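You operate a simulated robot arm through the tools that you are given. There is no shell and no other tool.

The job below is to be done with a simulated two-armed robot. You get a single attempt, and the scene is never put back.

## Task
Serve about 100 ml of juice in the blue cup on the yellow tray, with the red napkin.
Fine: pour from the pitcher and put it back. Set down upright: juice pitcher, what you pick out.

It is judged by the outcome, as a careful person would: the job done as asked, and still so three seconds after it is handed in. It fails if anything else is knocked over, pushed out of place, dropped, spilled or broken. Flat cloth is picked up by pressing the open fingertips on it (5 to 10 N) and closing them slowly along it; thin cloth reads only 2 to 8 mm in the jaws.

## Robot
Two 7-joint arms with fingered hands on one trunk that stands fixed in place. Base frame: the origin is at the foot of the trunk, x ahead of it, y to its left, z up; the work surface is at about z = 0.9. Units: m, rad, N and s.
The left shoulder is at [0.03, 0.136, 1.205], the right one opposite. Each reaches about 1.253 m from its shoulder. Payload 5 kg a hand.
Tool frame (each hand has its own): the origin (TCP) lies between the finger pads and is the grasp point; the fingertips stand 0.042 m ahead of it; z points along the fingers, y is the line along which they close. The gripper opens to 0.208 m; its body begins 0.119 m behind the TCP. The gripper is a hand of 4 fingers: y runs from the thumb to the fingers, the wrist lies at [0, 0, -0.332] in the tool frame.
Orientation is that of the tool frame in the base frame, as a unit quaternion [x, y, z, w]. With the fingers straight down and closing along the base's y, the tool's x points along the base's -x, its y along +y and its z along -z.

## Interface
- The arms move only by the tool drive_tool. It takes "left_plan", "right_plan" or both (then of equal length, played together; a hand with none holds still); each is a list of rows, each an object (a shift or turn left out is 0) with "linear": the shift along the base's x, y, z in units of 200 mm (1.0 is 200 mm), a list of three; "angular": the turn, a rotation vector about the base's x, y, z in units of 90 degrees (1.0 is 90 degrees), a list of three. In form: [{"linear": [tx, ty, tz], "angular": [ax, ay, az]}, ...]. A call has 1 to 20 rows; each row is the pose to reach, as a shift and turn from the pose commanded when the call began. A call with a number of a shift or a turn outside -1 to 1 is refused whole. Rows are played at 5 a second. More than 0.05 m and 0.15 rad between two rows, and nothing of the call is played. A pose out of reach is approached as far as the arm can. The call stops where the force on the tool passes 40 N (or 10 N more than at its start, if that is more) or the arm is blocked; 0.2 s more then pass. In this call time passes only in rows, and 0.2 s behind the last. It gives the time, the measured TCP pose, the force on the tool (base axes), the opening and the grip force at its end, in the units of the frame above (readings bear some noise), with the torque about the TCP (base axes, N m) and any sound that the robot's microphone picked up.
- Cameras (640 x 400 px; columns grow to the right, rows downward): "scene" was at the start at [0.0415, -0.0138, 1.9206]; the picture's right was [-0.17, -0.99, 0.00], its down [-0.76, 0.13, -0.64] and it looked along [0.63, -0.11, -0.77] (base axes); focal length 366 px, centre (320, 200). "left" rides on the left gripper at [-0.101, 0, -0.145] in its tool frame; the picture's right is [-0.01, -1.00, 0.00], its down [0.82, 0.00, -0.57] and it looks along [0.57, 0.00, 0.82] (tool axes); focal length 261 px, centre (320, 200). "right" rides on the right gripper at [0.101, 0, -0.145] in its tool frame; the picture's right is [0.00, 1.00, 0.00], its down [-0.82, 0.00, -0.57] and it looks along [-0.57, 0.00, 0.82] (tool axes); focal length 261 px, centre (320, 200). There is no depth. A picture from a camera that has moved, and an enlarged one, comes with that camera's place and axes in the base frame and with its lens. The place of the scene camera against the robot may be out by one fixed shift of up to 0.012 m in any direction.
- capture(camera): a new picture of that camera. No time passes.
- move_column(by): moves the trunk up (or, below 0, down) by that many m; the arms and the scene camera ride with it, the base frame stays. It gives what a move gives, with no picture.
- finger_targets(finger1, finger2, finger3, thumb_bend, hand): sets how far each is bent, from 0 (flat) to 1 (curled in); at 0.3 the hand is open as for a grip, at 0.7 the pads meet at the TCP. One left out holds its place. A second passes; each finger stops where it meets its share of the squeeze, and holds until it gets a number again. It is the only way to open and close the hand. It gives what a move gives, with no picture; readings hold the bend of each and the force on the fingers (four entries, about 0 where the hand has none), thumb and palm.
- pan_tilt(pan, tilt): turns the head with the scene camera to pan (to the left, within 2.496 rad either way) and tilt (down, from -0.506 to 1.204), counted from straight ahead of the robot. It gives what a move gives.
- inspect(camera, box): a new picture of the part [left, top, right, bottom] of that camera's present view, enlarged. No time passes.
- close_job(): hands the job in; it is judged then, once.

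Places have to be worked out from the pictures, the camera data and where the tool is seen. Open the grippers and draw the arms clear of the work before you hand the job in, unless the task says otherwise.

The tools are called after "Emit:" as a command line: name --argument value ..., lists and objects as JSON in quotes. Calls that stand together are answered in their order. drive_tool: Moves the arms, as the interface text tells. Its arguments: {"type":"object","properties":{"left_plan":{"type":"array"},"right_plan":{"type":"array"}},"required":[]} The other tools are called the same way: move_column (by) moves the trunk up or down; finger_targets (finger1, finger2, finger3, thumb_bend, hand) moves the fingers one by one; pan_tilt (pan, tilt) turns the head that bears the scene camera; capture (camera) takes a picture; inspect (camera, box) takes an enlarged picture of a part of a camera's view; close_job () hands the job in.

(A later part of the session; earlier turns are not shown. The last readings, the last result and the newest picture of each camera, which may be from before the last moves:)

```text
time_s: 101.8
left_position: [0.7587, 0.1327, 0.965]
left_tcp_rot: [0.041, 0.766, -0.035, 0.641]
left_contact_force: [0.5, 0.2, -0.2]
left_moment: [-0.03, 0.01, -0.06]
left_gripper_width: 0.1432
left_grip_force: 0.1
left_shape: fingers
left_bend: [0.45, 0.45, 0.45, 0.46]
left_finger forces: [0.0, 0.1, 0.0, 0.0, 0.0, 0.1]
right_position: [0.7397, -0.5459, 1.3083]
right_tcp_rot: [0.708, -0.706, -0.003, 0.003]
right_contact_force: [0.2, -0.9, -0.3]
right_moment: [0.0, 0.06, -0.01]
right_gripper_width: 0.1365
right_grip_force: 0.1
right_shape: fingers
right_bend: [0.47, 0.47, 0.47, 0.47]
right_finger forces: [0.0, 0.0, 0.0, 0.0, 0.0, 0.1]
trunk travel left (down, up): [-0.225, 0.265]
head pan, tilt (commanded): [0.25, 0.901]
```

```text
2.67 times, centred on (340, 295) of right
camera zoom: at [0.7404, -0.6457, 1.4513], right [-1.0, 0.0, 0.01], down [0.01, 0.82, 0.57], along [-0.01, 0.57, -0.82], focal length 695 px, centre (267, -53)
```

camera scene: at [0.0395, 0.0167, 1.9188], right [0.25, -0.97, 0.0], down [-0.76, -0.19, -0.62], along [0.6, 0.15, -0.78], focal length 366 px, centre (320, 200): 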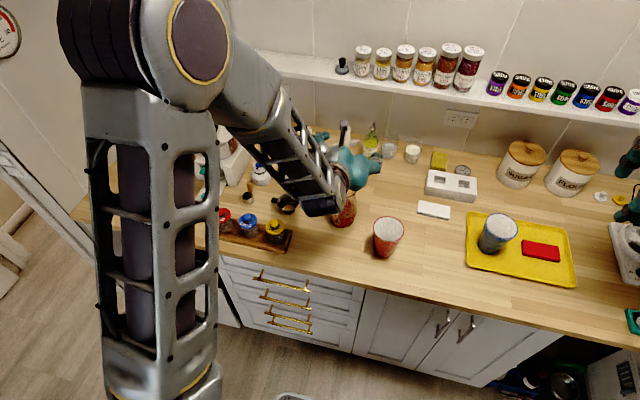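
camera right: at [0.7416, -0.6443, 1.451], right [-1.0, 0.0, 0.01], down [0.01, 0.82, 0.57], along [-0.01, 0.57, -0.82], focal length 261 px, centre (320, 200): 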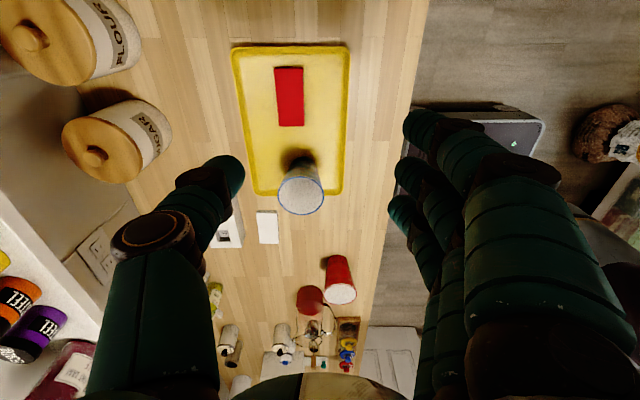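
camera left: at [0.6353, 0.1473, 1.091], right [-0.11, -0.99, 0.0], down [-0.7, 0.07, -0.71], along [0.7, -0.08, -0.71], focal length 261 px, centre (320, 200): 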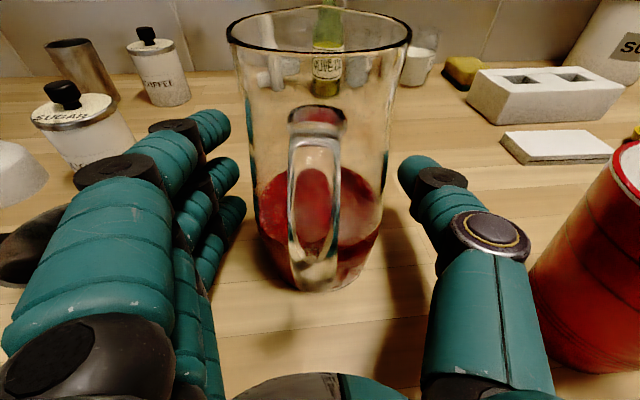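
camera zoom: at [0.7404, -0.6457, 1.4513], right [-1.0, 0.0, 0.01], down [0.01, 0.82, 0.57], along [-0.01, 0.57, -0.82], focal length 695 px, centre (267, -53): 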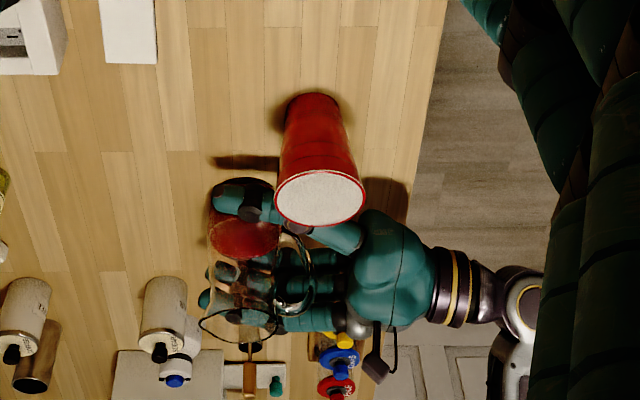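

The hand is around the body, level with the juice, handle clear of the palm, and thumb about 2 cm from the red cup. I close in steps again, all fingers together.

Emit:
finger_targets --hand "left" --finger1 0.53 --finger2 0.53 --finger3 0.52 --thumb_bend 0.53

Emit:
finger_targets --hand "left" --finger1 0.56 --finger2 0.555 --finger3 0.54 --thumb_bend 0.555

Emit:
capture --camera "left"

```text
time_s: 102.8
left_position: [0.758, 0.1324, 0.9658]
left_tcp_rot: [0.042, 0.765, -0.035, 0.641]
left_contact_force: [0.9, -0.7, 0.3]
left_moment: [-0.02, -0.01, 0.0]
left_gripper_width: 0.1061
left_grip_force: 0.1
left_shape: fingers
left_bend: [0.53, 0.53, 0.52, 0.53]
left_finger forces: [0.0, 0.0, 0.0, 0.0, 0.0, 0.0]
right_position: [0.7393, -0.5457, 1.3077]
right_tcp_rot: [-0.707, 0.707, 0.003, -0.003]
right_contact_force: [-0.8, 1.1, 0.1]
right_moment: [0.02, -0.01, -0.01]
right_gripper_width: 0.1362
right_grip_force: 0.1
right_shape: fingers
right_bend: [0.47, 0.47, 0.47, 0.47]
right_finger forces: [0.1, 0.0, 0.1, 0.0, 0.0, 0.0]
trunk travel left (down, up): [-0.225, 0.265]
head pan, tilt (commanded): [0.25, 0.901]
```

```text
time_s: 103.8
left_position: [0.7584, 0.1331, 0.9658]
left_tcp_rot: [0.041, 0.765, -0.035, 0.641]
left_contact_force: [1.0, 0.6, -0.1]
left_moment: [0.0, 0.0, 0.01]
left_gripper_width: 0.0939
left_grip_force: 0.1
left_shape: fingers
left_bend: [0.56, 0.55, 0.54, 0.55]
left_finger forces: [0.1, 0.0, 0.0, 0.0, 0.1, 0.0]
right_position: [0.7391, -0.5466, 1.3077]
right_tcp_rot: [0.708, -0.706, -0.004, 0.004]
right_contact_force: [-0.6, 0.1, -0.8]
right_moment: [-0.01, -0.01, -0.01]
right_gripper_width: 0.1363
right_grip_force: 0.0
right_shape: fingers
right_bend: [0.47, 0.47, 0.47, 0.47]
right_finger forces: [0.0, 0.1, 0.1, 0.0, 0.1, 0.1]
trunk travel left (down, up): [-0.225, 0.265]
head pan, tilt (commanded): [0.25, 0.901]
```

```text
taken
camera left: at [0.6351, 0.1471, 1.0915], right [-0.11, -0.99, 0.0], down [-0.7, 0.07, -0.71], along [0.7, -0.08, -0.71], focal length 261 px, centre (320, 200)
```

left: 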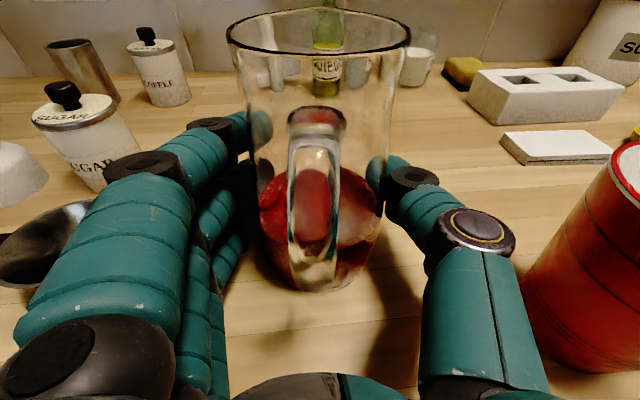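

Almost in contact; continue closing gently.

Emit:
finger_targets --hand "left" --finger1 0.575 --finger2 0.57 --finger3 0.555 --thumb_bend 0.57

Emit:
finger_targets --hand "left" --finger1 0.6 --finger2 0.59 --finger3 0.575 --thumb_bend 0.59

Emit:
capture --camera "left"

```text
time_s: 104.8
left_position: [0.7584, 0.1326, 0.9661]
left_tcp_rot: [0.042, 0.766, -0.035, 0.641]
left_contact_force: [0.8, 0.3, 0.0]
left_moment: [0.0, -0.01, 0.01]
left_gripper_width: 0.0902
left_grip_force: 1.6
left_shape: fingers
left_bend: [0.57, 0.55, 0.54, 0.56]
left_finger forces: [0.0, 0.7, 0.7, 0.0, 1.6, 0.0]
right_position: [0.7386, -0.5453, 1.3088]
right_tcp_rot: [0.708, -0.706, -0.003, 0.004]
right_contact_force: [-0.3, 0.5, 0.5]
right_moment: [0.02, 0.01, 0.04]
right_gripper_width: 0.1361
right_grip_force: 0.1
right_shape: fingers
right_bend: [0.47, 0.47, 0.47, 0.47]
right_finger forces: [0.0, 0.1, 0.1, 0.0, 0.1, 0.0]
trunk travel left (down, up): [-0.225, 0.265]
head pan, tilt (commanded): [0.25, 0.901]
```

```text
time_s: 105.8
left_position: [0.7586, 0.1326, 0.965]
left_tcp_rot: [0.041, 0.765, -0.035, 0.641]
left_contact_force: [2.3, -1.1, 0.3]
left_moment: [0.03, 0.01, -0.08]
left_gripper_width: 0.0845
left_grip_force: 8.8
left_shape: fingers
left_bend: [0.59, 0.56, 0.55, 0.57]
left_finger forces: [1.6, 4.3, 2.9, 0.0, 9.2, 0.0]
right_position: [0.7392, -0.5449, 1.3077]
right_tcp_rot: [0.708, -0.706, -0.003, 0.002]
right_contact_force: [-0.1, -0.2, 0.0]
right_moment: [0.04, 0.0, 0.01]
right_gripper_width: 0.1363
right_grip_force: 0.0
right_shape: fingers
right_bend: [0.47, 0.47, 0.47, 0.47]
right_finger forces: [0.0, 0.1, 0.1, 0.0, 0.0, 0.0]
trunk travel left (down, up): [-0.225, 0.265]
head pan, tilt (commanded): [0.25, 0.901]
```

```text
taken
camera left: at [0.6352, 0.1471, 1.0915], right [-0.11, -0.99, 0.0], down [-0.7, 0.07, -0.71], along [0.7, -0.08, -0.71], focal length 261 px, centre (320, 200)
```

left: 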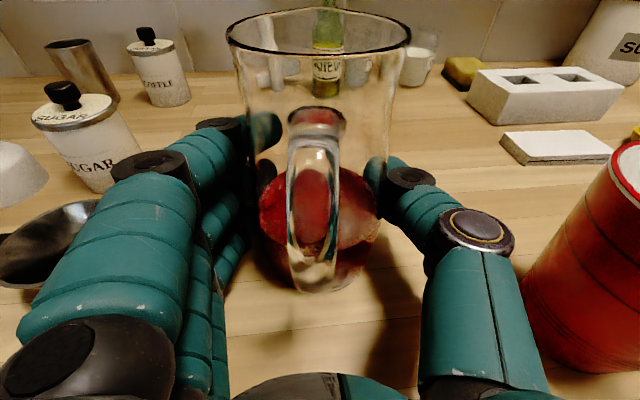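

All three fingers (1.6/4.3/2.9 N) and the thumb (9 N) hold the body without moving it. I firm up to around 20 N.

Emit:
finger_targets --hand "left" --finger1 0.63 --finger2 0.62 --finger3 0.605 --thumb_bend 0.62

Emit:
finger_targets --hand "left" --finger1 0.66 --finger2 0.65 --finger3 0.635 --thumb_bend 0.65

Emit:
capture --camera "left"

```text
time_s: 106.8
left_position: [0.759, 0.1336, 0.965]
left_tcp_rot: [0.041, 0.765, -0.034, 0.641]
left_contact_force: [1.3, 1.0, -0.3]
left_moment: [0.04, -0.01, 0.01]
left_gripper_width: 0.0831
left_grip_force: 17.7
left_shape: fingers
left_bend: [0.6, 0.57, 0.55, 0.58]
left_finger forces: [4.7, 7.3, 6.0, 0.0, 18.1, 0.0]
right_position: [0.7392, -0.5447, 1.3079]
right_tcp_rot: [0.708, -0.706, -0.003, 0.002]
right_contact_force: [0.2, 0.3, -0.1]
right_moment: [0.03, 0.01, -0.01]
right_gripper_width: 0.1366
right_grip_force: 0.2
right_shape: fingers
right_bend: [0.47, 0.47, 0.47, 0.47]
right_finger forces: [0.0, 0.0, 0.1, 0.0, 0.0, 0.0]
trunk travel left (down, up): [-0.225, 0.265]
head pan, tilt (commanded): [0.25, 0.901]
```

```text
time_s: 107.8
left_position: [0.7591, 0.1315, 0.9654]
left_tcp_rot: [0.041, 0.765, -0.035, 0.642]
left_contact_force: [0.6, -1.1, 0.6]
left_moment: [0.06, 0.02, -0.03]
left_gripper_width: 0.0823
left_grip_force: 23.6
left_shape: fingers
left_bend: [0.6, 0.56, 0.55, 0.6]
left_finger forces: [7.7, 7.9, 7.4, 0.1, 25.4, 0.0]
right_position: [0.7392, -0.5464, 1.3073]
right_tcp_rot: [0.708, -0.706, -0.003, 0.003]
right_contact_force: [-1.0, 0.6, 0.1]
right_moment: [0.0, -0.02, 0.0]
right_gripper_width: 0.1364
right_grip_force: 0.1
right_shape: fingers
right_bend: [0.47, 0.47, 0.47, 0.47]
right_finger forces: [0.0, 0.0, 0.0, 0.1, 0.0, 0.0]
trunk travel left (down, up): [-0.225, 0.265]
head pan, tilt (commanded): [0.25, 0.901]
```

```text
taken
camera left: at [0.6352, 0.1469, 1.0915], right [-0.11, -0.99, 0.0], down [-0.7, 0.07, -0.71], along [0.7, -0.08, -0.71], focal length 261 px, centre (320, 200)
```

left: 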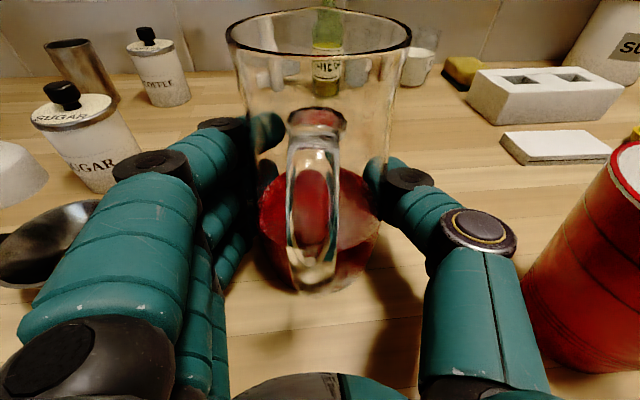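

Balanced firm grip (≈23–25 N). I lift slowly 4 cm and check stability.

Emit:
drive_tool --left_plan '[{"linear": [0, 0, 0.02]}, {"linear": [0, 0, 0.05]}, {"linear": [0, 0, 0.1]}, {"linear": [0, 0, 0.15]}, {"linear": [0, 0, 0.2]}, {"linear": [0, 0, 0.2]}]'

Emit:
capture --camera "left"

Emit:
inspect --camera "right" --box '[240, 220, 440, 370]'

```text
time_s: 109.2
left_position: [0.76, 0.1335, 1.0066]
left_tcp_rot: [0.042, 0.766, -0.036, 0.64]
left_contact_force: [0.1, 0.2, -6.8]
left_moment: [-0.03, -0.02, -0.01]
left_gripper_width: 0.0821
left_grip_force: 24.5
left_shape: fingers
left_bend: [0.6, 0.56, 0.55, 0.6]
left_finger forces: [7.1, 7.8, 8.6, 0.0, 24.6, 0.0]
right_position: [0.7391, -0.5457, 1.3079]
right_tcp_rot: [0.708, -0.706, -0.003, 0.003]
right_contact_force: [0.2, 0.1, -0.2]
right_moment: [0.01, 0.03, 0.03]
right_gripper_width: 0.1361
right_grip_force: 0.0
right_shape: fingers
right_bend: [0.47, 0.47, 0.47, 0.47]
right_finger forces: [0.1, 0.1, 0.0, 0.0, 0.0, 0.1]
trunk travel left (down, up): [-0.225, 0.265]
head pan, tilt (commanded): [0.25, 0.901]
```

```text
taken
camera left: at [0.6358, 0.1472, 1.1315], right [-0.11, -0.99, 0.01], down [-0.7, 0.07, -0.71], along [0.7, -0.08, -0.71], focal length 261 px, centre (320, 200)
```

left: 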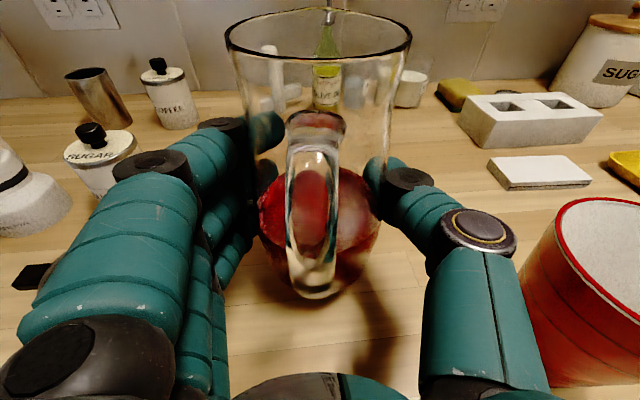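

```text
2.67 times, centred on (340, 295) of right
camera zoom: at [0.7405, -0.6459, 1.4511], right [-1.0, 0.0, 0.01], down [0.01, 0.82, 0.57], along [-0.01, 0.57, -0.82], focal length 695 px, centre (267, -53)
```

zoom: 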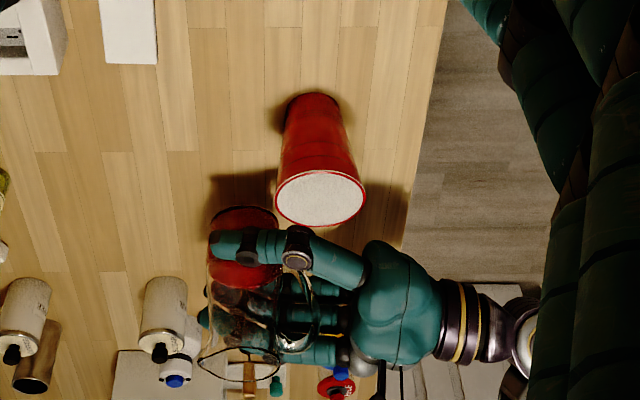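

The pitcher is held steadily, upright, moment ≈ 0. I take several still readings to get a good baseline weight before pouring.

Emit:
drive_tool --left_plan '[{"linear": [0, 0, 0]}]'

Emit:
drive_tool --left_plan '[{"linear": [0, 0, 0]}]'

Emit:
drive_tool --left_plan '[{"linear": [0, 0, 0]}]'

Emit:
drive_tool --left_plan '[{"linear": [0, 0, 0]}]'

Emit:
drive_tool --left_plan '[{"linear": [0, 0, 0]}]'

Emit:
drive_tool --left_plan '[{"linear": [0, 0, 0]}]'

```text
time_s: 109.6
left_position: [0.7593, 0.1335, 1.0061]
left_tcp_rot: [0.041, 0.766, -0.034, 0.64]
left_contact_force: [-0.6, 0.0, -7.1]
left_moment: [-0.02, -0.01, 0.03]
left_gripper_width: 0.082
left_grip_force: 24.5
left_shape: fingers
left_bend: [0.6, 0.56, 0.55, 0.6]
left_finger forces: [7.1, 7.8, 8.6, 0.0, 24.6, 0.0]
right_position: [0.7393, -0.5459, 1.3076]
right_tcp_rot: [0.708, -0.706, -0.003, 0.003]
right_contact_force: [0.4, 0.4, 0.2]
right_moment: [0.0, 0.04, 0.02]
right_gripper_width: 0.1365
right_grip_force: 0.1
right_shape: fingers
right_bend: [0.47, 0.47, 0.47, 0.47]
right_finger forces: [0.1, 0.1, 0.0, 0.1, 0.1, 0.0]
trunk travel left (down, up): [-0.225, 0.265]
head pan, tilt (commanded): [0.25, 0.901]
```

```text
time_s: 110.0
left_position: [0.7589, 0.133, 1.0057]
left_tcp_rot: [0.042, 0.766, -0.035, 0.641]
left_contact_force: [0.3, 0.1, -7.6]
left_moment: [-0.04, -0.03, 0.02]
left_gripper_width: 0.082
left_grip_force: 23.8
left_shape: fingers
left_bend: [0.6, 0.56, 0.55, 0.6]
left_finger forces: [7.1, 7.9, 8.6, 0.0, 24.6, 0.0]
right_position: [0.7396, -0.5456, 1.308]
right_tcp_rot: [0.708, -0.706, -0.003, 0.004]
right_contact_force: [-0.9, 0.0, -0.1]
right_moment: [0.0, 0.03, -0.01]
right_gripper_width: 0.1362
right_grip_force: 0.0
right_shape: fingers
right_bend: [0.47, 0.47, 0.47, 0.47]
right_finger forces: [0.1, 0.0, 0.1, 0.0, 0.1, 0.0]
trunk travel left (down, up): [-0.225, 0.265]
head pan, tilt (commanded): [0.25, 0.901]
```

```text
time_s: 110.4
left_position: [0.759, 0.1321, 1.0055]
left_tcp_rot: [0.04, 0.766, -0.034, 0.64]
left_contact_force: [0.3, -0.3, -5.5]
left_moment: [-0.04, -0.02, -0.02]
left_gripper_width: 0.0821
left_grip_force: 23.7
left_shape: fingers
left_bend: [0.6, 0.56, 0.55, 0.6]
left_finger forces: [7.1, 7.8, 8.6, 0.0, 24.6, 0.0]
right_position: [0.7386, -0.5467, 1.3083]
right_tcp_rot: [0.708, -0.706, -0.003, 0.003]
right_contact_force: [-0.7, 0.3, 0.6]
right_moment: [0.01, -0.01, 0.01]
right_gripper_width: 0.1364
right_grip_force: 0.1
right_shape: fingers
right_bend: [0.47, 0.47, 0.47, 0.47]
right_finger forces: [0.0, 0.0, 0.0, 0.1, 0.1, 0.1]
trunk travel left (down, up): [-0.225, 0.265]
head pan, tilt (commanded): [0.25, 0.901]
```

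```text
time_s: 110.8
left_position: [0.7587, 0.1327, 1.0066]
left_tcp_rot: [0.041, 0.766, -0.034, 0.64]
left_contact_force: [0.9, -0.5, -6.6]
left_moment: [-0.02, -0.02, 0.01]
left_gripper_width: 0.0824
left_grip_force: 23.9
left_shape: fingers
left_bend: [0.6, 0.56, 0.55, 0.6]
left_finger forces: [7.0, 7.8, 8.7, 0.1, 24.7, 0.1]
right_position: [0.739, -0.5455, 1.3082]
right_tcp_rot: [0.707, -0.707, -0.003, 0.003]
right_contact_force: [0.7, 0.1, -0.4]
right_moment: [0.01, 0.01, -0.04]
right_gripper_width: 0.1363
right_grip_force: 0.1
right_shape: fingers
right_bend: [0.47, 0.47, 0.47, 0.47]
right_finger forces: [0.1, 0.0, 0.0, 0.1, 0.1, 0.0]
trunk travel left (down, up): [-0.225, 0.265]
head pan, tilt (commanded): [0.25, 0.901]
```

```text
time_s: 111.2
left_position: [0.7594, 0.1326, 1.0059]
left_tcp_rot: [0.041, 0.766, -0.034, 0.641]
left_contact_force: [-0.4, 0.2, -8.1]
left_moment: [-0.03, 0.0, -0.03]
left_gripper_width: 0.0822
left_grip_force: 24.3
left_shape: fingers
left_bend: [0.6, 0.56, 0.55, 0.6]
left_finger forces: [7.1, 7.8, 8.6, 0.0, 24.4, 0.0]
right_position: [0.7412, -0.5455, 1.3077]
right_tcp_rot: [0.708, -0.706, -0.003, 0.003]
right_contact_force: [1.3, 0.1, 0.2]
right_moment: [0.0, 0.02, 0.0]
right_gripper_width: 0.1363
right_grip_force: 0.0
right_shape: fingers
right_bend: [0.47, 0.47, 0.47, 0.47]
right_finger forces: [0.0, 0.0, 0.1, 0.0, 0.0, 0.0]
trunk travel left (down, up): [-0.225, 0.265]
head pan, tilt (commanded): [0.25, 0.901]
```

```text
time_s: 111.6
left_position: [0.7591, 0.1339, 1.0066]
left_tcp_rot: [0.041, 0.766, -0.035, 0.641]
left_contact_force: [0.1, -0.9, -6.9]
left_moment: [-0.01, 0.02, -0.01]
left_gripper_width: 0.0818
left_grip_force: 23.9
left_shape: fingers
left_bend: [0.6, 0.56, 0.55, 0.6]
left_finger forces: [7.2, 7.9, 8.6, 0.0, 24.5, 0.0]
right_position: [0.7396, -0.5459, 1.3081]
right_tcp_rot: [0.708, -0.706, -0.003, 0.003]
right_contact_force: [1.0, -0.6, 0.2]
right_moment: [-0.01, -0.02, -0.02]
right_gripper_width: 0.1361
right_grip_force: 0.0
right_shape: fingers
right_bend: [0.47, 0.47, 0.47, 0.47]
right_finger forces: [0.0, 0.0, 0.1, 0.1, 0.0, 0.0]
trunk travel left (down, up): [-0.225, 0.265]
head pan, tilt (commanded): [0.25, 0.901]
```

Baseline weight ≈ 6.9 ± 0.3 N. The left camera is rigid to the hand, so the juice level in the pitcher seen from it is a good gauge; I record it in close-up before pouring.

Emit:
inspect --camera "left" --box '[220, 150, 420, 310]'

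Emit:
inspect --camera "right" --box '[260, 150, 340, 220]'

Emit:
inspect --camera "scene" --box '[300, 140, 400, 240]'

```text
2.50 times, centred on (320, 230) of left
camera zoom: at [0.6357, 0.1472, 1.1315], right [-0.11, -0.99, 0.0], down [-0.7, 0.07, -0.71], along [0.7, -0.08, -0.71], focal length 652 px, centre (320, 125)
```

zoom: 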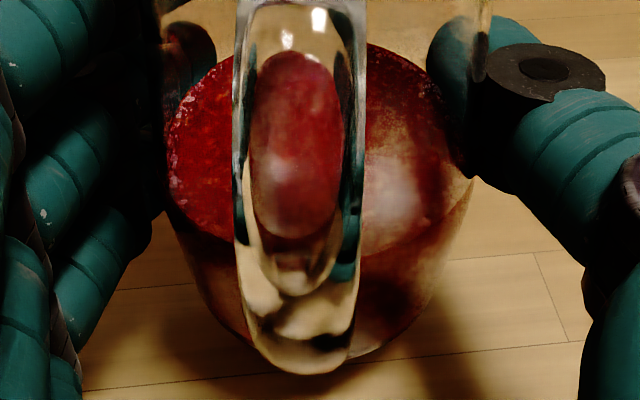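

```text
5.71 times, centred on (300, 185) of right
camera zoom: at [0.7403, -0.6459, 1.4512], right [-1.0, 0.0, 0.01], down [0.01, 0.82, 0.57], along [-0.01, 0.57, -0.82], focal length 1489 px, centre (434, 286)
```

zoom: 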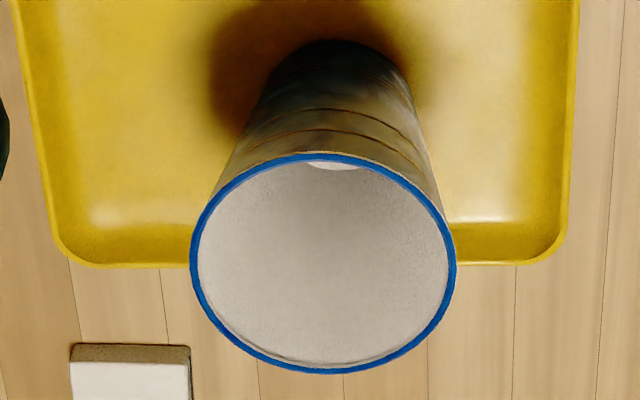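

```text
4.00 times, centred on (350, 190) of scene
camera zoom: at [0.0397, 0.0181, 1.9188], right [0.25, -0.97, 0.0], down [-0.76, -0.19, -0.62], along [0.6, 0.15, -0.78], focal length 1462 px, centre (200, 240)
```

zoom: 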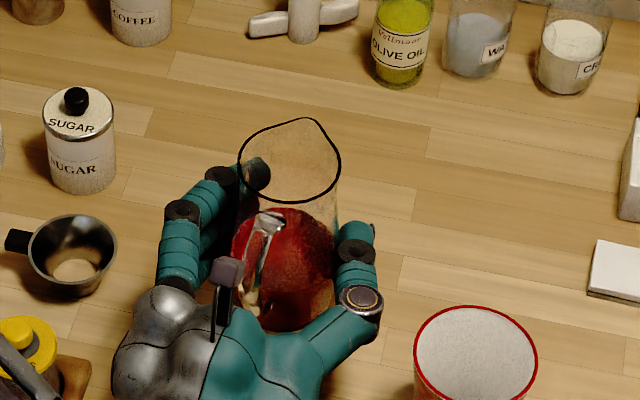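

Level is about 48 mm of juice in the pitcher (≈250 ml), so 100 ml should lower it by ~19 mm. I now raise and carry the pitcher smoothly, yawing the spout toward the cup.

Emit:
drive_tool --left_plan '[{"linear": [0.03, 0, 0.1]}, {"linear": [0.06, 0, 0.22]}, {"linear": [0.09, 0, 0.34]}, {"linear": [0.12, 0, 0.46]}, {"linear": [0.145, -0.02, 0.58], "angular": [0, 0, -0.005]}, {"linear": [0.155, -0.08, 0.67], "angular": [0, 0, -0.02]}, {"linear": [0.155, -0.18, 0.7], "angular": [0, 0, -0.045]}, {"linear": [0.155, -0.3, 0.7], "angular": [0, 0, -0.075]}, {"linear": [0.155, -0.42, 0.7], "angular": [0, 0, -0.105]}, {"linear": [0.155, -0.54, 0.7], "angular": [0, 0, -0.135]}, {"linear": [0.155, -0.66, 0.7], "angular": [0, 0, -0.165]}, {"linear": [0.155, -0.78, 0.7], "angular": [0, 0, -0.195]}, {"linear": [0.155, -0.88, 0.7], "angular": [0, 0, -0.22]}, {"linear": [0.155, -0.96, 0.7], "angular": [0, 0, -0.235]}, {"linear": [0.155, -1.0, 0.7], "angular": [0, 0, -0.24]}]'

Emit:
capture --camera "left"

Emit:
pan_tilt --pan -0.3 --tilt 0.88

Emit:
capture --camera "scene"

```text
time_s: 114.8
left_position: [0.7893, -0.0675, 1.1474]
left_tcp_rot: [0.185, 0.745, -0.155, 0.622]
left_contact_force: [-0.1, 0.2, -8.3]
left_moment: [-0.02, 0.0, 0.0]
left_gripper_width: 0.0821
left_grip_force: 23.7
left_shape: fingers
left_bend: [0.6, 0.56, 0.55, 0.6]
left_finger forces: [7.1, 7.6, 8.7, 0.0, 24.7, 0.0]
right_position: [0.7405, -0.5463, 1.3087]
right_tcp_rot: [0.708, -0.706, -0.003, 0.003]
right_contact_force: [-0.4, 0.2, -0.8]
right_moment: [0.01, -0.01, -0.01]
right_gripper_width: 0.1362
right_grip_force: 0.0
right_shape: fingers
right_bend: [0.47, 0.47, 0.47, 0.47]
right_finger forces: [0.0, 0.0, 0.0, 0.0, 0.1, 0.0]
trunk travel left (down, up): [-0.225, 0.265]
head pan, tilt (commanded): [0.25, 0.901]
```

```text
taken
camera left: at [0.6797, -0.009, 1.2724], right [-0.47, -0.89, 0.0], down [-0.63, 0.33, -0.71], along [0.62, -0.33, -0.71], focal length 261 px, centre (320, 200)
```

left: 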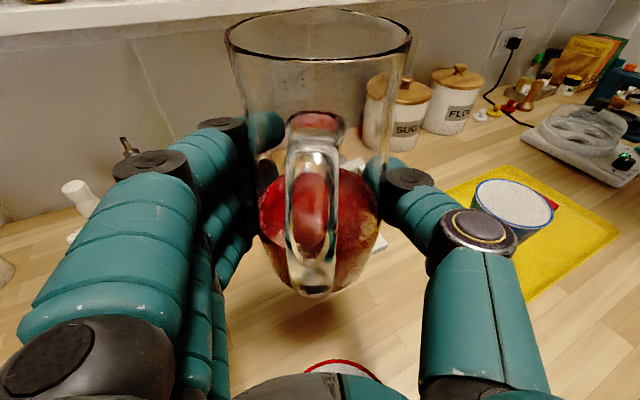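

```text
time_s: 115.8
left_position: [0.7896, -0.0675, 1.1468]
left_tcp_rot: [0.184, 0.746, -0.154, 0.622]
left_contact_force: [-0.1, -0.5, -6.5]
left_moment: [0.01, -0.02, -0.07]
left_gripper_width: 0.0817
left_grip_force: 24.1
left_shape: fingers
left_bend: [0.6, 0.56, 0.55, 0.6]
left_finger forces: [7.1, 7.6, 8.7, 0.1, 24.6, 0.1]
right_position: [0.7395, -0.5449, 1.3086]
right_tcp_rot: [0.708, -0.706, -0.003, 0.003]
right_contact_force: [0.2, 0.0, 0.0]
right_moment: [-0.02, 0.0, 0.03]
right_gripper_width: 0.1364
right_grip_force: 0.1
right_shape: fingers
right_bend: [0.47, 0.47, 0.47, 0.47]
right_finger forces: [0.0, 0.1, 0.1, 0.0, 0.1, 0.1]
trunk travel left (down, up): [-0.225, 0.265]
head pan, tilt (commanded): [-0.3, 0.88]
```

```text
taken
camera scene: at [0.0398, -0.0233, 1.9203], right [-0.29, -0.96, 0.0], down [-0.74, 0.23, -0.64], along [0.61, -0.19, -0.77], focal length 366 px, centre (320, 200)
```

scene: 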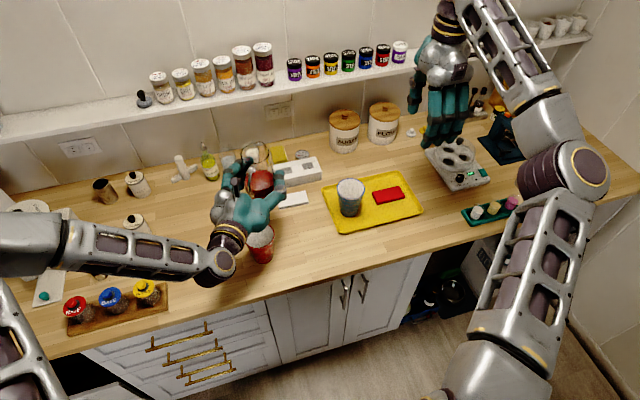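

Pitcher steady. I continue to the pre-pour position, at about 0.115 m from the cup centre with the spout aimed diagonally at it.

Emit:
drive_tool --left_plan '[{"linear": [-0.04, -0.08, 0], "angular": [0, 0, -0.015]}, {"linear": [-0.09, -0.19, 0], "angular": [0, 0, -0.037]}, {"linear": [-0.14, -0.3, 0], "angular": [0, 0, -0.058]}, {"linear": [-0.19, -0.41, 0], "angular": [0, 0, -0.08]}, {"linear": [-0.245, -0.52, 0], "angular": [0, 0, -0.1]}, {"linear": [-0.3, -0.63, 0], "angular": [0, 0, -0.122]}, {"linear": [-0.35, -0.74, 0], "angular": [0, 0, -0.143]}, {"linear": [-0.4, -0.85, 0], "angular": [0, 0, -0.164]}, {"linear": [-0.445, -0.94, 0], "angular": [0, 0, -0.182]}, {"linear": [-0.47, -1.0, 0], "angular": [0, 0, -0.193]}]'

Emit:
capture --camera "left"

Emit:
capture --camera "scene"

Emit:
capture --camera "right"

```text
time_s: 118.0
left_position: [0.6974, -0.2669, 1.1456]
left_tcp_rot: [0.294, 0.708, -0.246, 0.593]
left_contact_force: [0.0, -0.3, -7.6]
left_moment: [-0.05, 0.04, 0.0]
left_gripper_width: 0.0819
left_grip_force: 23.9
left_shape: fingers
left_bend: [0.6, 0.56, 0.55, 0.6]
left_finger forces: [7.0, 7.5, 8.9, 0.0, 24.8, 0.0]
right_position: [0.7414, -0.5464, 1.3072]
right_tcp_rot: [0.708, -0.706, -0.004, 0.003]
right_contact_force: [0.3, -0.1, 0.3]
right_moment: [0.01, 0.0, -0.02]
right_gripper_width: 0.1364
right_grip_force: 0.1
right_shape: fingers
right_bend: [0.47, 0.47, 0.47, 0.47]
right_finger forces: [0.0, 0.1, 0.0, 0.0, 0.0, 0.0]
trunk travel left (down, up): [-0.225, 0.265]
head pan, tilt (commanded): [-0.3, 0.88]
```

```text
taken
camera left: at [0.6096, -0.1783, 1.2708], right [-0.71, -0.71, 0.0], down [-0.5, 0.5, -0.71], along [0.5, -0.5, -0.71], focal length 261 px, centre (320, 200)
```

left: 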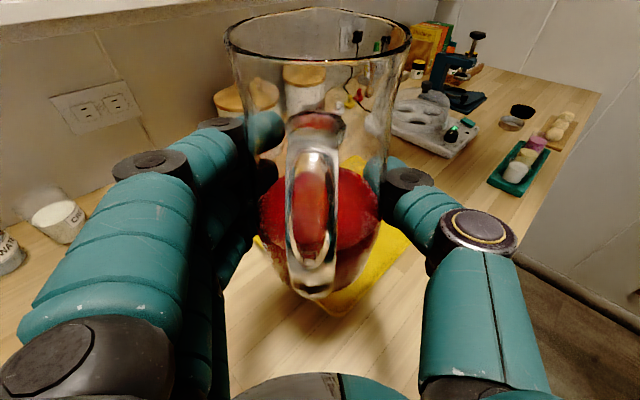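

```text
taken
camera scene: at [0.0397, -0.0239, 1.9203], right [-0.3, -0.96, 0.0], down [-0.74, 0.23, -0.64], along [0.61, -0.19, -0.77], focal length 366 px, centre (320, 200)
```

scene: 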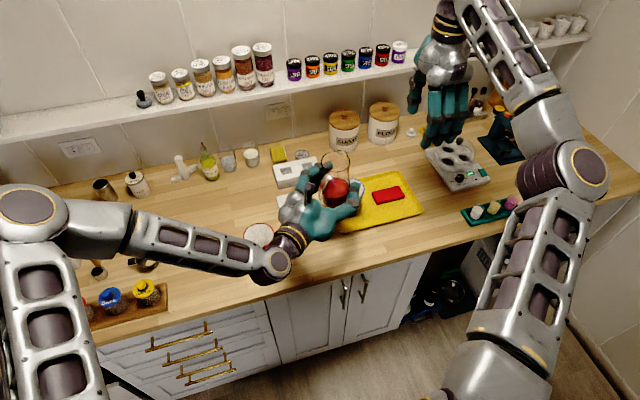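

```text
taken
camera right: at [0.7404, -0.6463, 1.451], right [-1.0, 0.0, 0.01], down [0.01, 0.82, 0.57], along [-0.01, 0.57, -0.82], focal length 261 px, centre (320, 200)
```

right: 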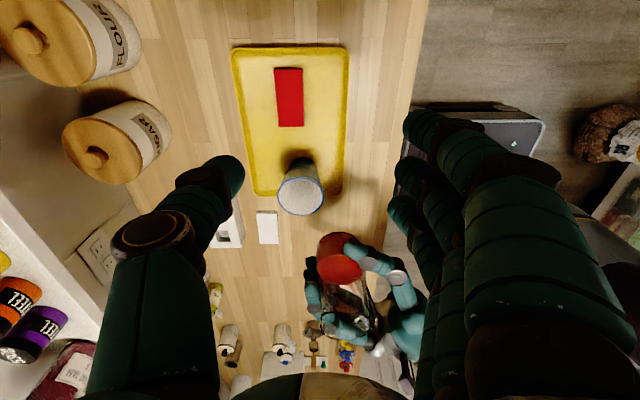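

Right camera shows cup and pitcher clearly; cup centre ≈ (0.775, -0.360). I lower to z≈1.09, centre the spout line and tilt to 45° (below the expected pour angle of ~62°).

Emit:
drive_tool --left_plan '[{"linear": [-0.002, -0.01, -0.04], "angular": [0.044, 0.044, 0]}, {"linear": [-0.005, -0.02, -0.08], "angular": [0.088, 0.088, 0]}, {"linear": [-0.007, -0.03, -0.12], "angular": [0.133, 0.133, 0]}, {"linear": [-0.01, -0.04, -0.16], "angular": [0.177, 0.177, 0]}, {"linear": [-0.012, -0.05, -0.2], "angular": [0.221, 0.221, 0]}, {"linear": [-0.015, -0.058, -0.24], "angular": [0.265, 0.265, 0]}, {"linear": [-0.015, -0.06, -0.278], "angular": [0.309, 0.309, 0]}, {"linear": [-0.015, -0.06, -0.278], "angular": [0.354, 0.354, 0]}]'

Emit:
capture --camera "left"

Emit:
capture --camera "scene"

Emit:
inspect --camera "right" --box '[240, 140, 440, 340]'

```text
time_s: 119.8
left_position: [0.6897, -0.2882, 1.0933]
left_tcp_rot: [0.369, 0.879, -0.122, 0.275]
left_contact_force: [-12.0, -19.7, 0.8]
left_moment: [1.92, -0.64, 1.13]
left_gripper_width: 0.0818
left_grip_force: 23.9
left_shape: fingers
left_bend: [0.6, 0.57, 0.56, 0.6]
left_finger forces: [6.4, 7.0, 7.4, 0.0, 26.9, 0.1]
right_position: [0.742, -0.5426, 1.3077]
right_tcp_rot: [0.709, -0.706, -0.003, 0.003]
right_contact_force: [4.1, 6.2, 0.3]
right_moment: [-0.94, 0.59, 0.02]
right_gripper_width: 0.1363
right_grip_force: 0.0
right_shape: fingers
right_bend: [0.47, 0.47, 0.47, 0.47]
right_finger forces: [0.0, 0.0, 0.0, 0.0, 0.0, 0.0]
trunk travel left (down, up): [-0.225, 0.265]
head pan, tilt (commanded): [-0.3, 0.88]
```

```text
taken
camera left: at [0.6912, -0.2861, 1.2704], right [-0.71, -0.7, 0.01], down [-0.7, 0.71, 0.0], along [-0.01, -0.01, -1.0], focal length 261 px, centre (320, 200)
```

left: 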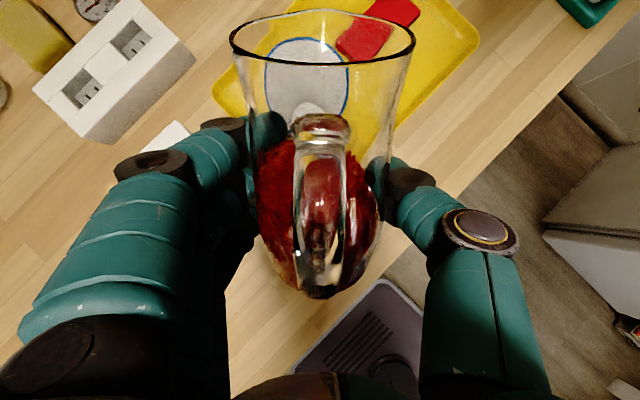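

```text
taken
camera scene: at [0.0416, -0.0229, 1.9205], right [-0.29, -0.96, 0.0], down [-0.74, 0.23, -0.64], along [0.61, -0.19, -0.77], focal length 366 px, centre (320, 200)
```

scene: 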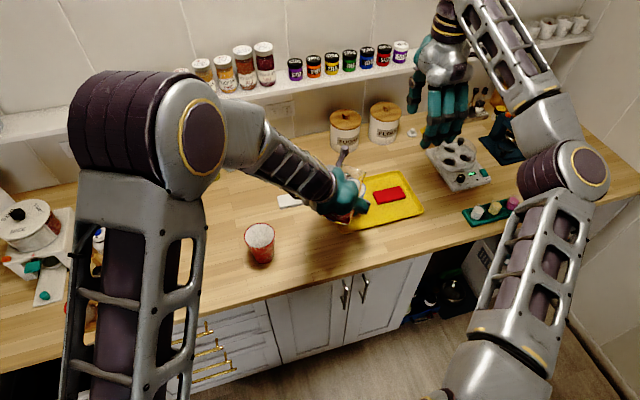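

```text
2.00 times, centred on (340, 240) of right
camera zoom: at [0.7437, -0.6427, 1.4509], right [-1.0, 0.0, 0.01], down [0.0, 0.82, 0.57], along [-0.01, 0.57, -0.82], focal length 521 px, centre (280, 120)
```

zoom: 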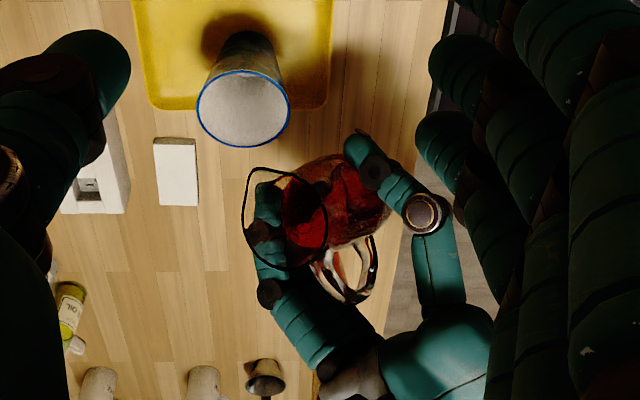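

The arm changed elbow posture during the tilt, and the readings show a transient. I hold still and let it settle before going on.

Emit:
drive_tool --left_plan '[{"linear": [0, 0, 0]}, {"linear": [0, 0, 0]}, {"linear": [0, 0, 0]}]'

Emit:
capture --camera "left"

Emit:
capture --camera "scene"

Emit:
inspect --camera "right" --box '[240, 140, 440, 340]'

```text
time_s: 120.6
left_position: [0.6931, -0.2803, 1.0892]
left_tcp_rot: [0.365, 0.882, -0.116, 0.276]
left_contact_force: [0.4, 0.0, -7.1]
left_moment: [-0.1, 0.03, -0.08]
left_gripper_width: 0.0819
left_grip_force: 23.3
left_shape: fingers
left_bend: [0.6, 0.57, 0.56, 0.6]
left_finger forces: [6.9, 7.8, 8.4, 0.1, 23.4, 0.0]
right_position: [0.7408, -0.5459, 1.3068]
right_tcp_rot: [0.707, -0.707, -0.003, 0.002]
right_contact_force: [0.4, 1.0, -0.1]
right_moment: [-0.08, 0.03, -0.02]
right_gripper_width: 0.1362
right_grip_force: 0.0
right_shape: fingers
right_bend: [0.47, 0.47, 0.47, 0.47]
right_finger forces: [0.1, 0.1, 0.1, 0.1, 0.1, 0.1]
trunk travel left (down, up): [-0.225, 0.265]
head pan, tilt (commanded): [-0.3, 0.88]
```

```text
taken
camera left: at [0.6946, -0.2785, 1.2669], right [-0.7, -0.71, 0.01], down [-0.71, 0.7, 0.0], along [0.0, 0.0, -1.0], focal length 261 px, centre (320, 200)
```

left: 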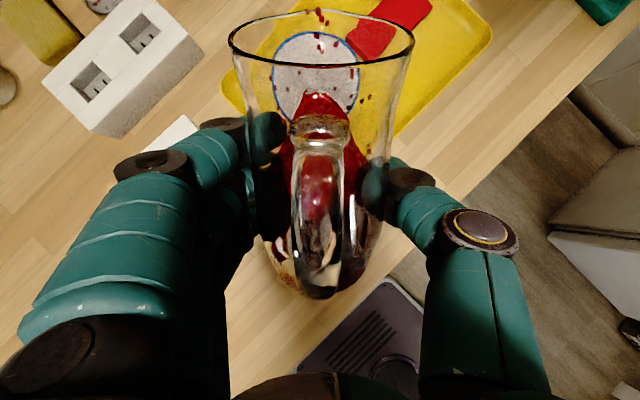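

```text
taken
camera scene: at [0.0403, -0.023, 1.9203], right [-0.3, -0.96, 0.0], down [-0.74, 0.23, -0.64], along [0.61, -0.19, -0.77], focal length 366 px, centre (320, 200)
```

scene: 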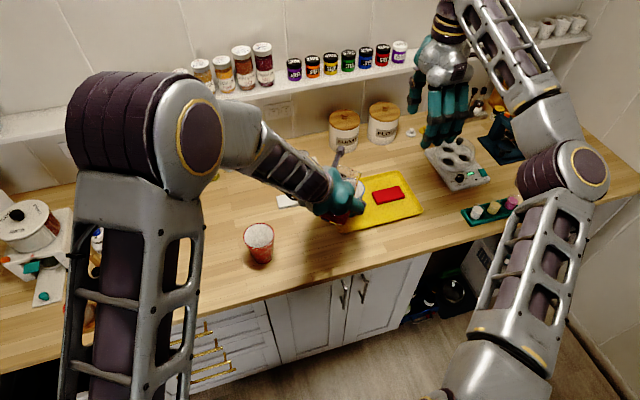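

```text
2.00 times, centred on (340, 240) of right
camera zoom: at [0.7407, -0.6457, 1.4511], right [-1.0, 0.0, 0.01], down [0.01, 0.82, 0.57], along [-0.01, 0.57, -0.82], focal length 521 px, centre (280, 120)
```

zoom: 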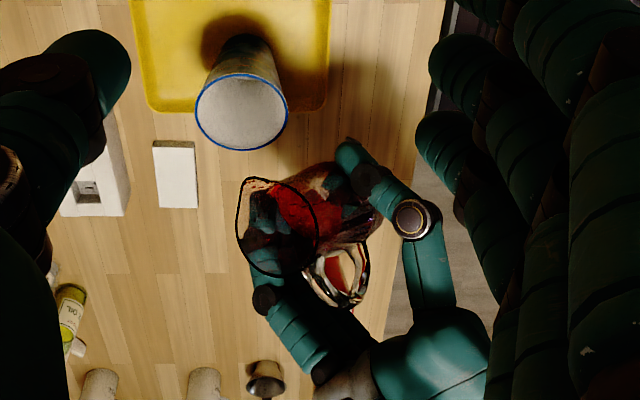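

The jerk made the juice slosh; some droplets are near the mouth, directly above the cup. I look closely before any time passes.

Emit:
inspect --camera "left" --box '[220, 0, 440, 180]'

Emit:
inspect --camera "right" --box '[270, 160, 390, 260]'

Emit:
inspect --camera "scene" --box '[300, 150, 430, 250]'

```text
2.22 times, centred on (330, 90) of left
camera zoom: at [0.6946, -0.2785, 1.2669], right [-0.7, -0.71, 0.01], down [-0.71, 0.7, 0.0], along [0.0, 0.0, -1.0], focal length 579 px, centre (298, 444)
```

zoom: 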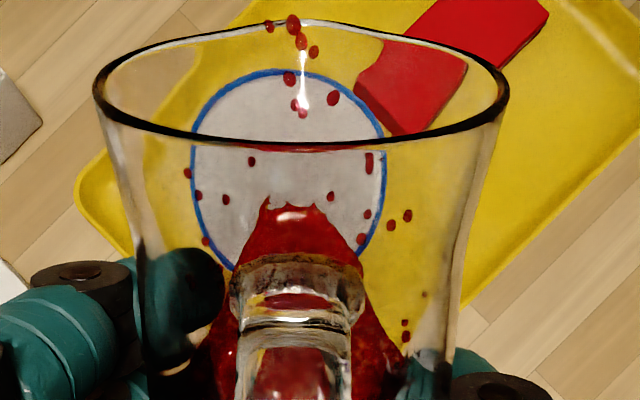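

```text
4.00 times, centred on (330, 210) of right
camera zoom: at [0.7407, -0.6457, 1.4511], right [-1.0, 0.0, 0.01], down [0.01, 0.82, 0.57], along [-0.01, 0.57, -0.82], focal length 1043 px, centre (280, 160)
```

zoom: 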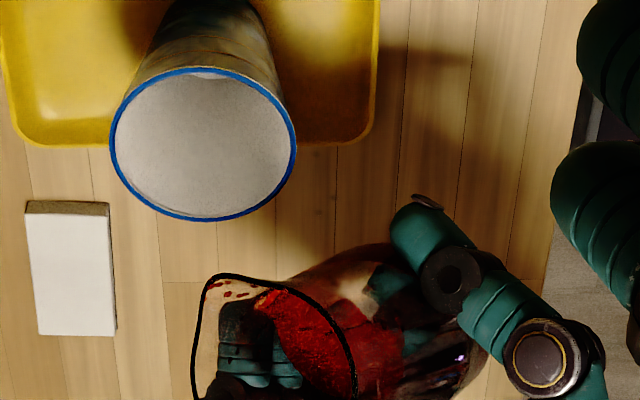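

```text
4.00 times, centred on (365, 200) of scene
camera zoom: at [0.0403, -0.023, 1.9203], right [-0.3, -0.96, 0.0], down [-0.74, 0.23, -0.64], along [0.61, -0.19, -0.77], focal length 1462 px, centre (140, 200)
```

zoom: 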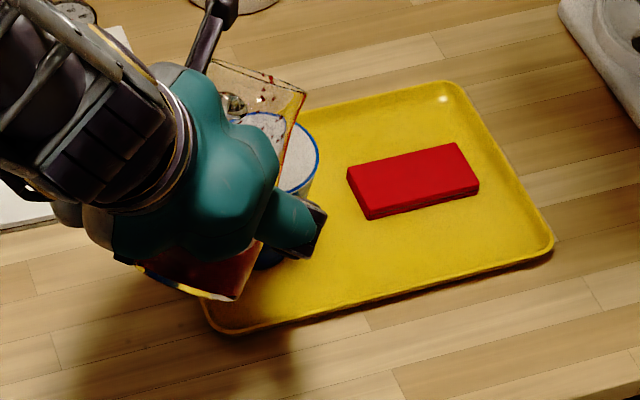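

Droplets are inside the mouth near the spout, and the spout tip lies right over the cup centre (0.116 m ahead of the TCP), so holding still is safest. I wait briefly.

Emit:
drive_tool --left_plan '[{"linear": [0, 0, 0]}]'

Emit:
inspect --camera "left" --box '[220, 0, 440, 180]'

Emit:
inspect --camera "right" --box '[270, 160, 390, 260]'

```text
time_s: 121.0
left_position: [0.6919, -0.2804, 1.0909]
left_tcp_rot: [0.365, 0.881, -0.115, 0.277]
left_contact_force: [0.9, -0.4, -7.1]
left_moment: [-0.01, -0.08, 0.02]
left_gripper_width: 0.0818
left_grip_force: 23.4
left_shape: fingers
left_bend: [0.6, 0.57, 0.56, 0.6]
left_finger forces: [6.9, 7.7, 8.4, 0.0, 23.6, 0.0]
right_position: [0.7395, -0.5475, 1.3073]
right_tcp_rot: [0.707, -0.707, -0.003, 0.003]
right_contact_force: [-0.1, 0.1, 0.2]
right_moment: [0.0, -0.02, 0.0]
right_gripper_width: 0.1363
right_grip_force: 0.1
right_shape: fingers
right_bend: [0.47, 0.47, 0.47, 0.47]
right_finger forces: [0.0, 0.0, 0.0, 0.0, 0.1, 0.0]
trunk travel left (down, up): [-0.225, 0.265]
head pan, tilt (commanded): [-0.3, 0.88]
```

```text
2.22 times, centred on (330, 90) of left
camera zoom: at [0.6938, -0.2794, 1.2672], right [-0.71, -0.71, 0.0], down [-0.71, 0.71, 0.0], along [0.0, 0.0, -1.0], focal length 579 px, centre (298, 444)
```

zoom: 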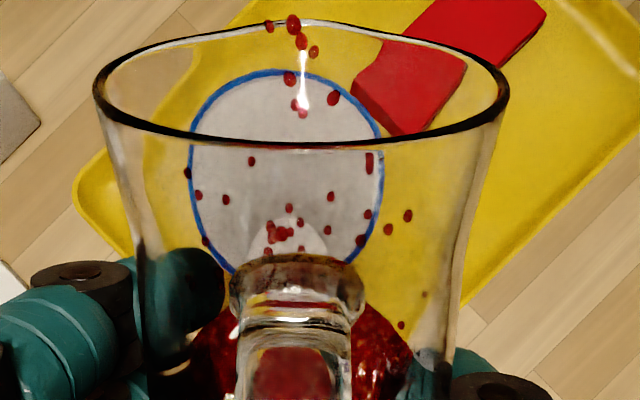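

```text
4.00 times, centred on (330, 210) of right
camera zoom: at [0.74, -0.6465, 1.4511], right [-1.0, 0.0, 0.01], down [0.01, 0.82, 0.57], along [-0.01, 0.57, -0.82], focal length 1043 px, centre (280, 160)
```

zoom: 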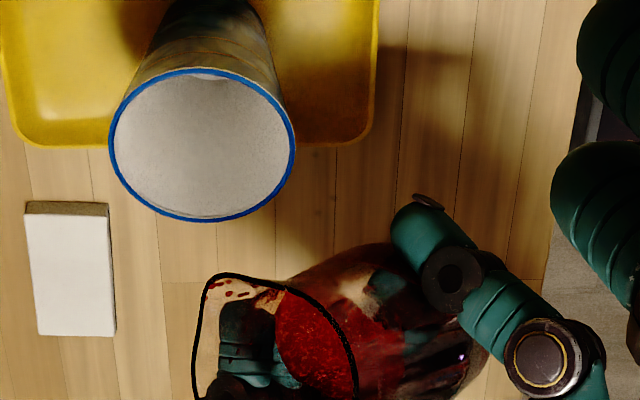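

The droplets haven't moved: they just cling to the inside of the glass; nothing has spilled and the juice has settled. I back off 12 mm so the spout is slightly short of the cup centre, and tilt slowly to 58°.

Emit:
drive_tool --left_plan '[{"linear": [-0.006, 0.006, -0.005], "angular": [0.01, 0.01, 0]}, {"linear": [-0.012, 0.012, -0.01], "angular": [0.022, 0.022, 0]}, {"linear": [-0.018, 0.018, -0.015], "angular": [0.034, 0.034, 0]}, {"linear": [-0.024, 0.024, -0.02], "angular": [0.046, 0.046, 0]}, {"linear": [-0.03, 0.03, -0.025], "angular": [0.058, 0.058, 0]}, {"linear": [-0.036, 0.036, -0.03], "angular": [0.07, 0.07, 0]}, {"linear": [-0.042, 0.042, -0.035], "angular": [0.082, 0.082, 0]}, {"linear": [-0.0425, 0.0425, -0.04], "angular": [0.092, 0.092, 0]}, {"linear": [-0.0425, 0.0425, -0.04], "angular": [0.102, 0.102, 0]}]'

Emit:
capture --camera "left"

Emit:
inspect --camera "right" --box '[270, 160, 390, 260]'

Emit:
inspect --camera "scene" --box '[300, 150, 430, 250]'

```text
time_s: 123.0
left_position: [0.6855, -0.2713, 1.0812]
left_tcp_rot: [0.376, 0.907, -0.073, 0.174]
left_contact_force: [0.6, -0.5, -7.3]
left_moment: [-0.04, -0.03, -0.01]
left_gripper_width: 0.0819
left_grip_force: 23.2
left_shape: fingers
left_bend: [0.6, 0.57, 0.56, 0.6]
left_finger forces: [7.1, 8.0, 8.3, 0.0, 23.6, 0.0]
right_position: [0.7405, -0.5461, 1.3078]
right_tcp_rot: [0.708, -0.706, -0.003, 0.002]
right_contact_force: [-1.4, 0.3, -0.1]
right_moment: [-0.03, 0.02, 0.0]
right_gripper_width: 0.1362
right_grip_force: 0.1
right_shape: fingers
right_bend: [0.47, 0.47, 0.47, 0.47]
right_finger forces: [0.0, 0.0, 0.0, 0.0, 0.0, 0.1]
trunk travel left (down, up): [-0.225, 0.265]
head pan, tilt (commanded): [-0.3, 0.88]
```

```text
taken
camera left: at [0.7139, -0.2989, 1.2545], right [-0.7, -0.71, 0.0], down [-0.69, 0.69, 0.23], along [-0.16, 0.16, -0.97], focal length 261 px, centre (320, 200)
```

left: 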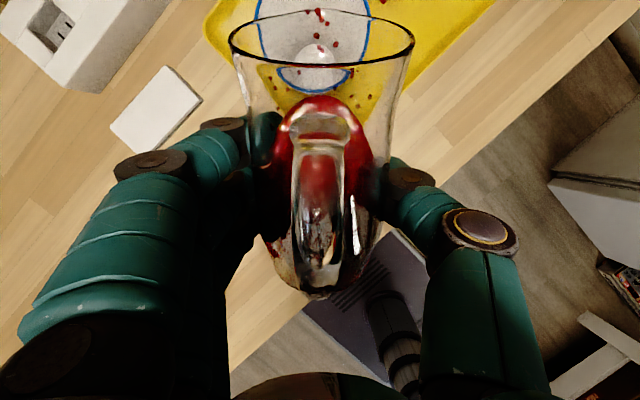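

```text
4.00 times, centred on (330, 210) of right
camera zoom: at [0.7402, -0.6465, 1.451], right [-1.0, 0.0, 0.01], down [0.01, 0.82, 0.57], along [-0.01, 0.57, -0.82], focal length 1043 px, centre (280, 160)
```

zoom: 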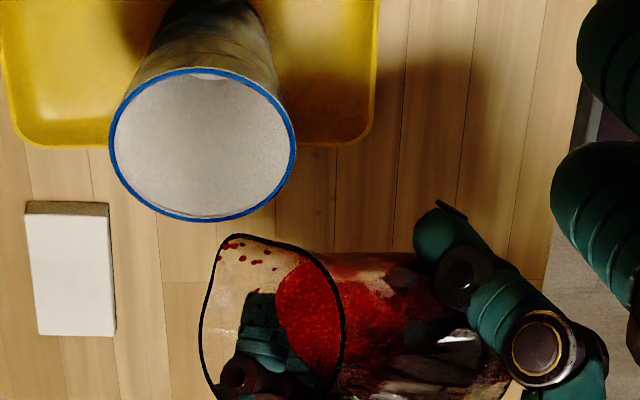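

```text
4.00 times, centred on (365, 200) of scene
camera zoom: at [0.0396, -0.024, 1.9203], right [-0.3, -0.96, 0.0], down [-0.74, 0.23, -0.64], along [0.61, -0.19, -0.77], focal length 1462 px, centre (140, 200)
```

zoom: 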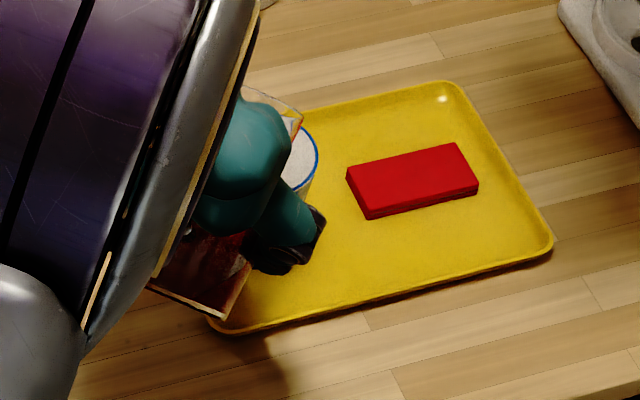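

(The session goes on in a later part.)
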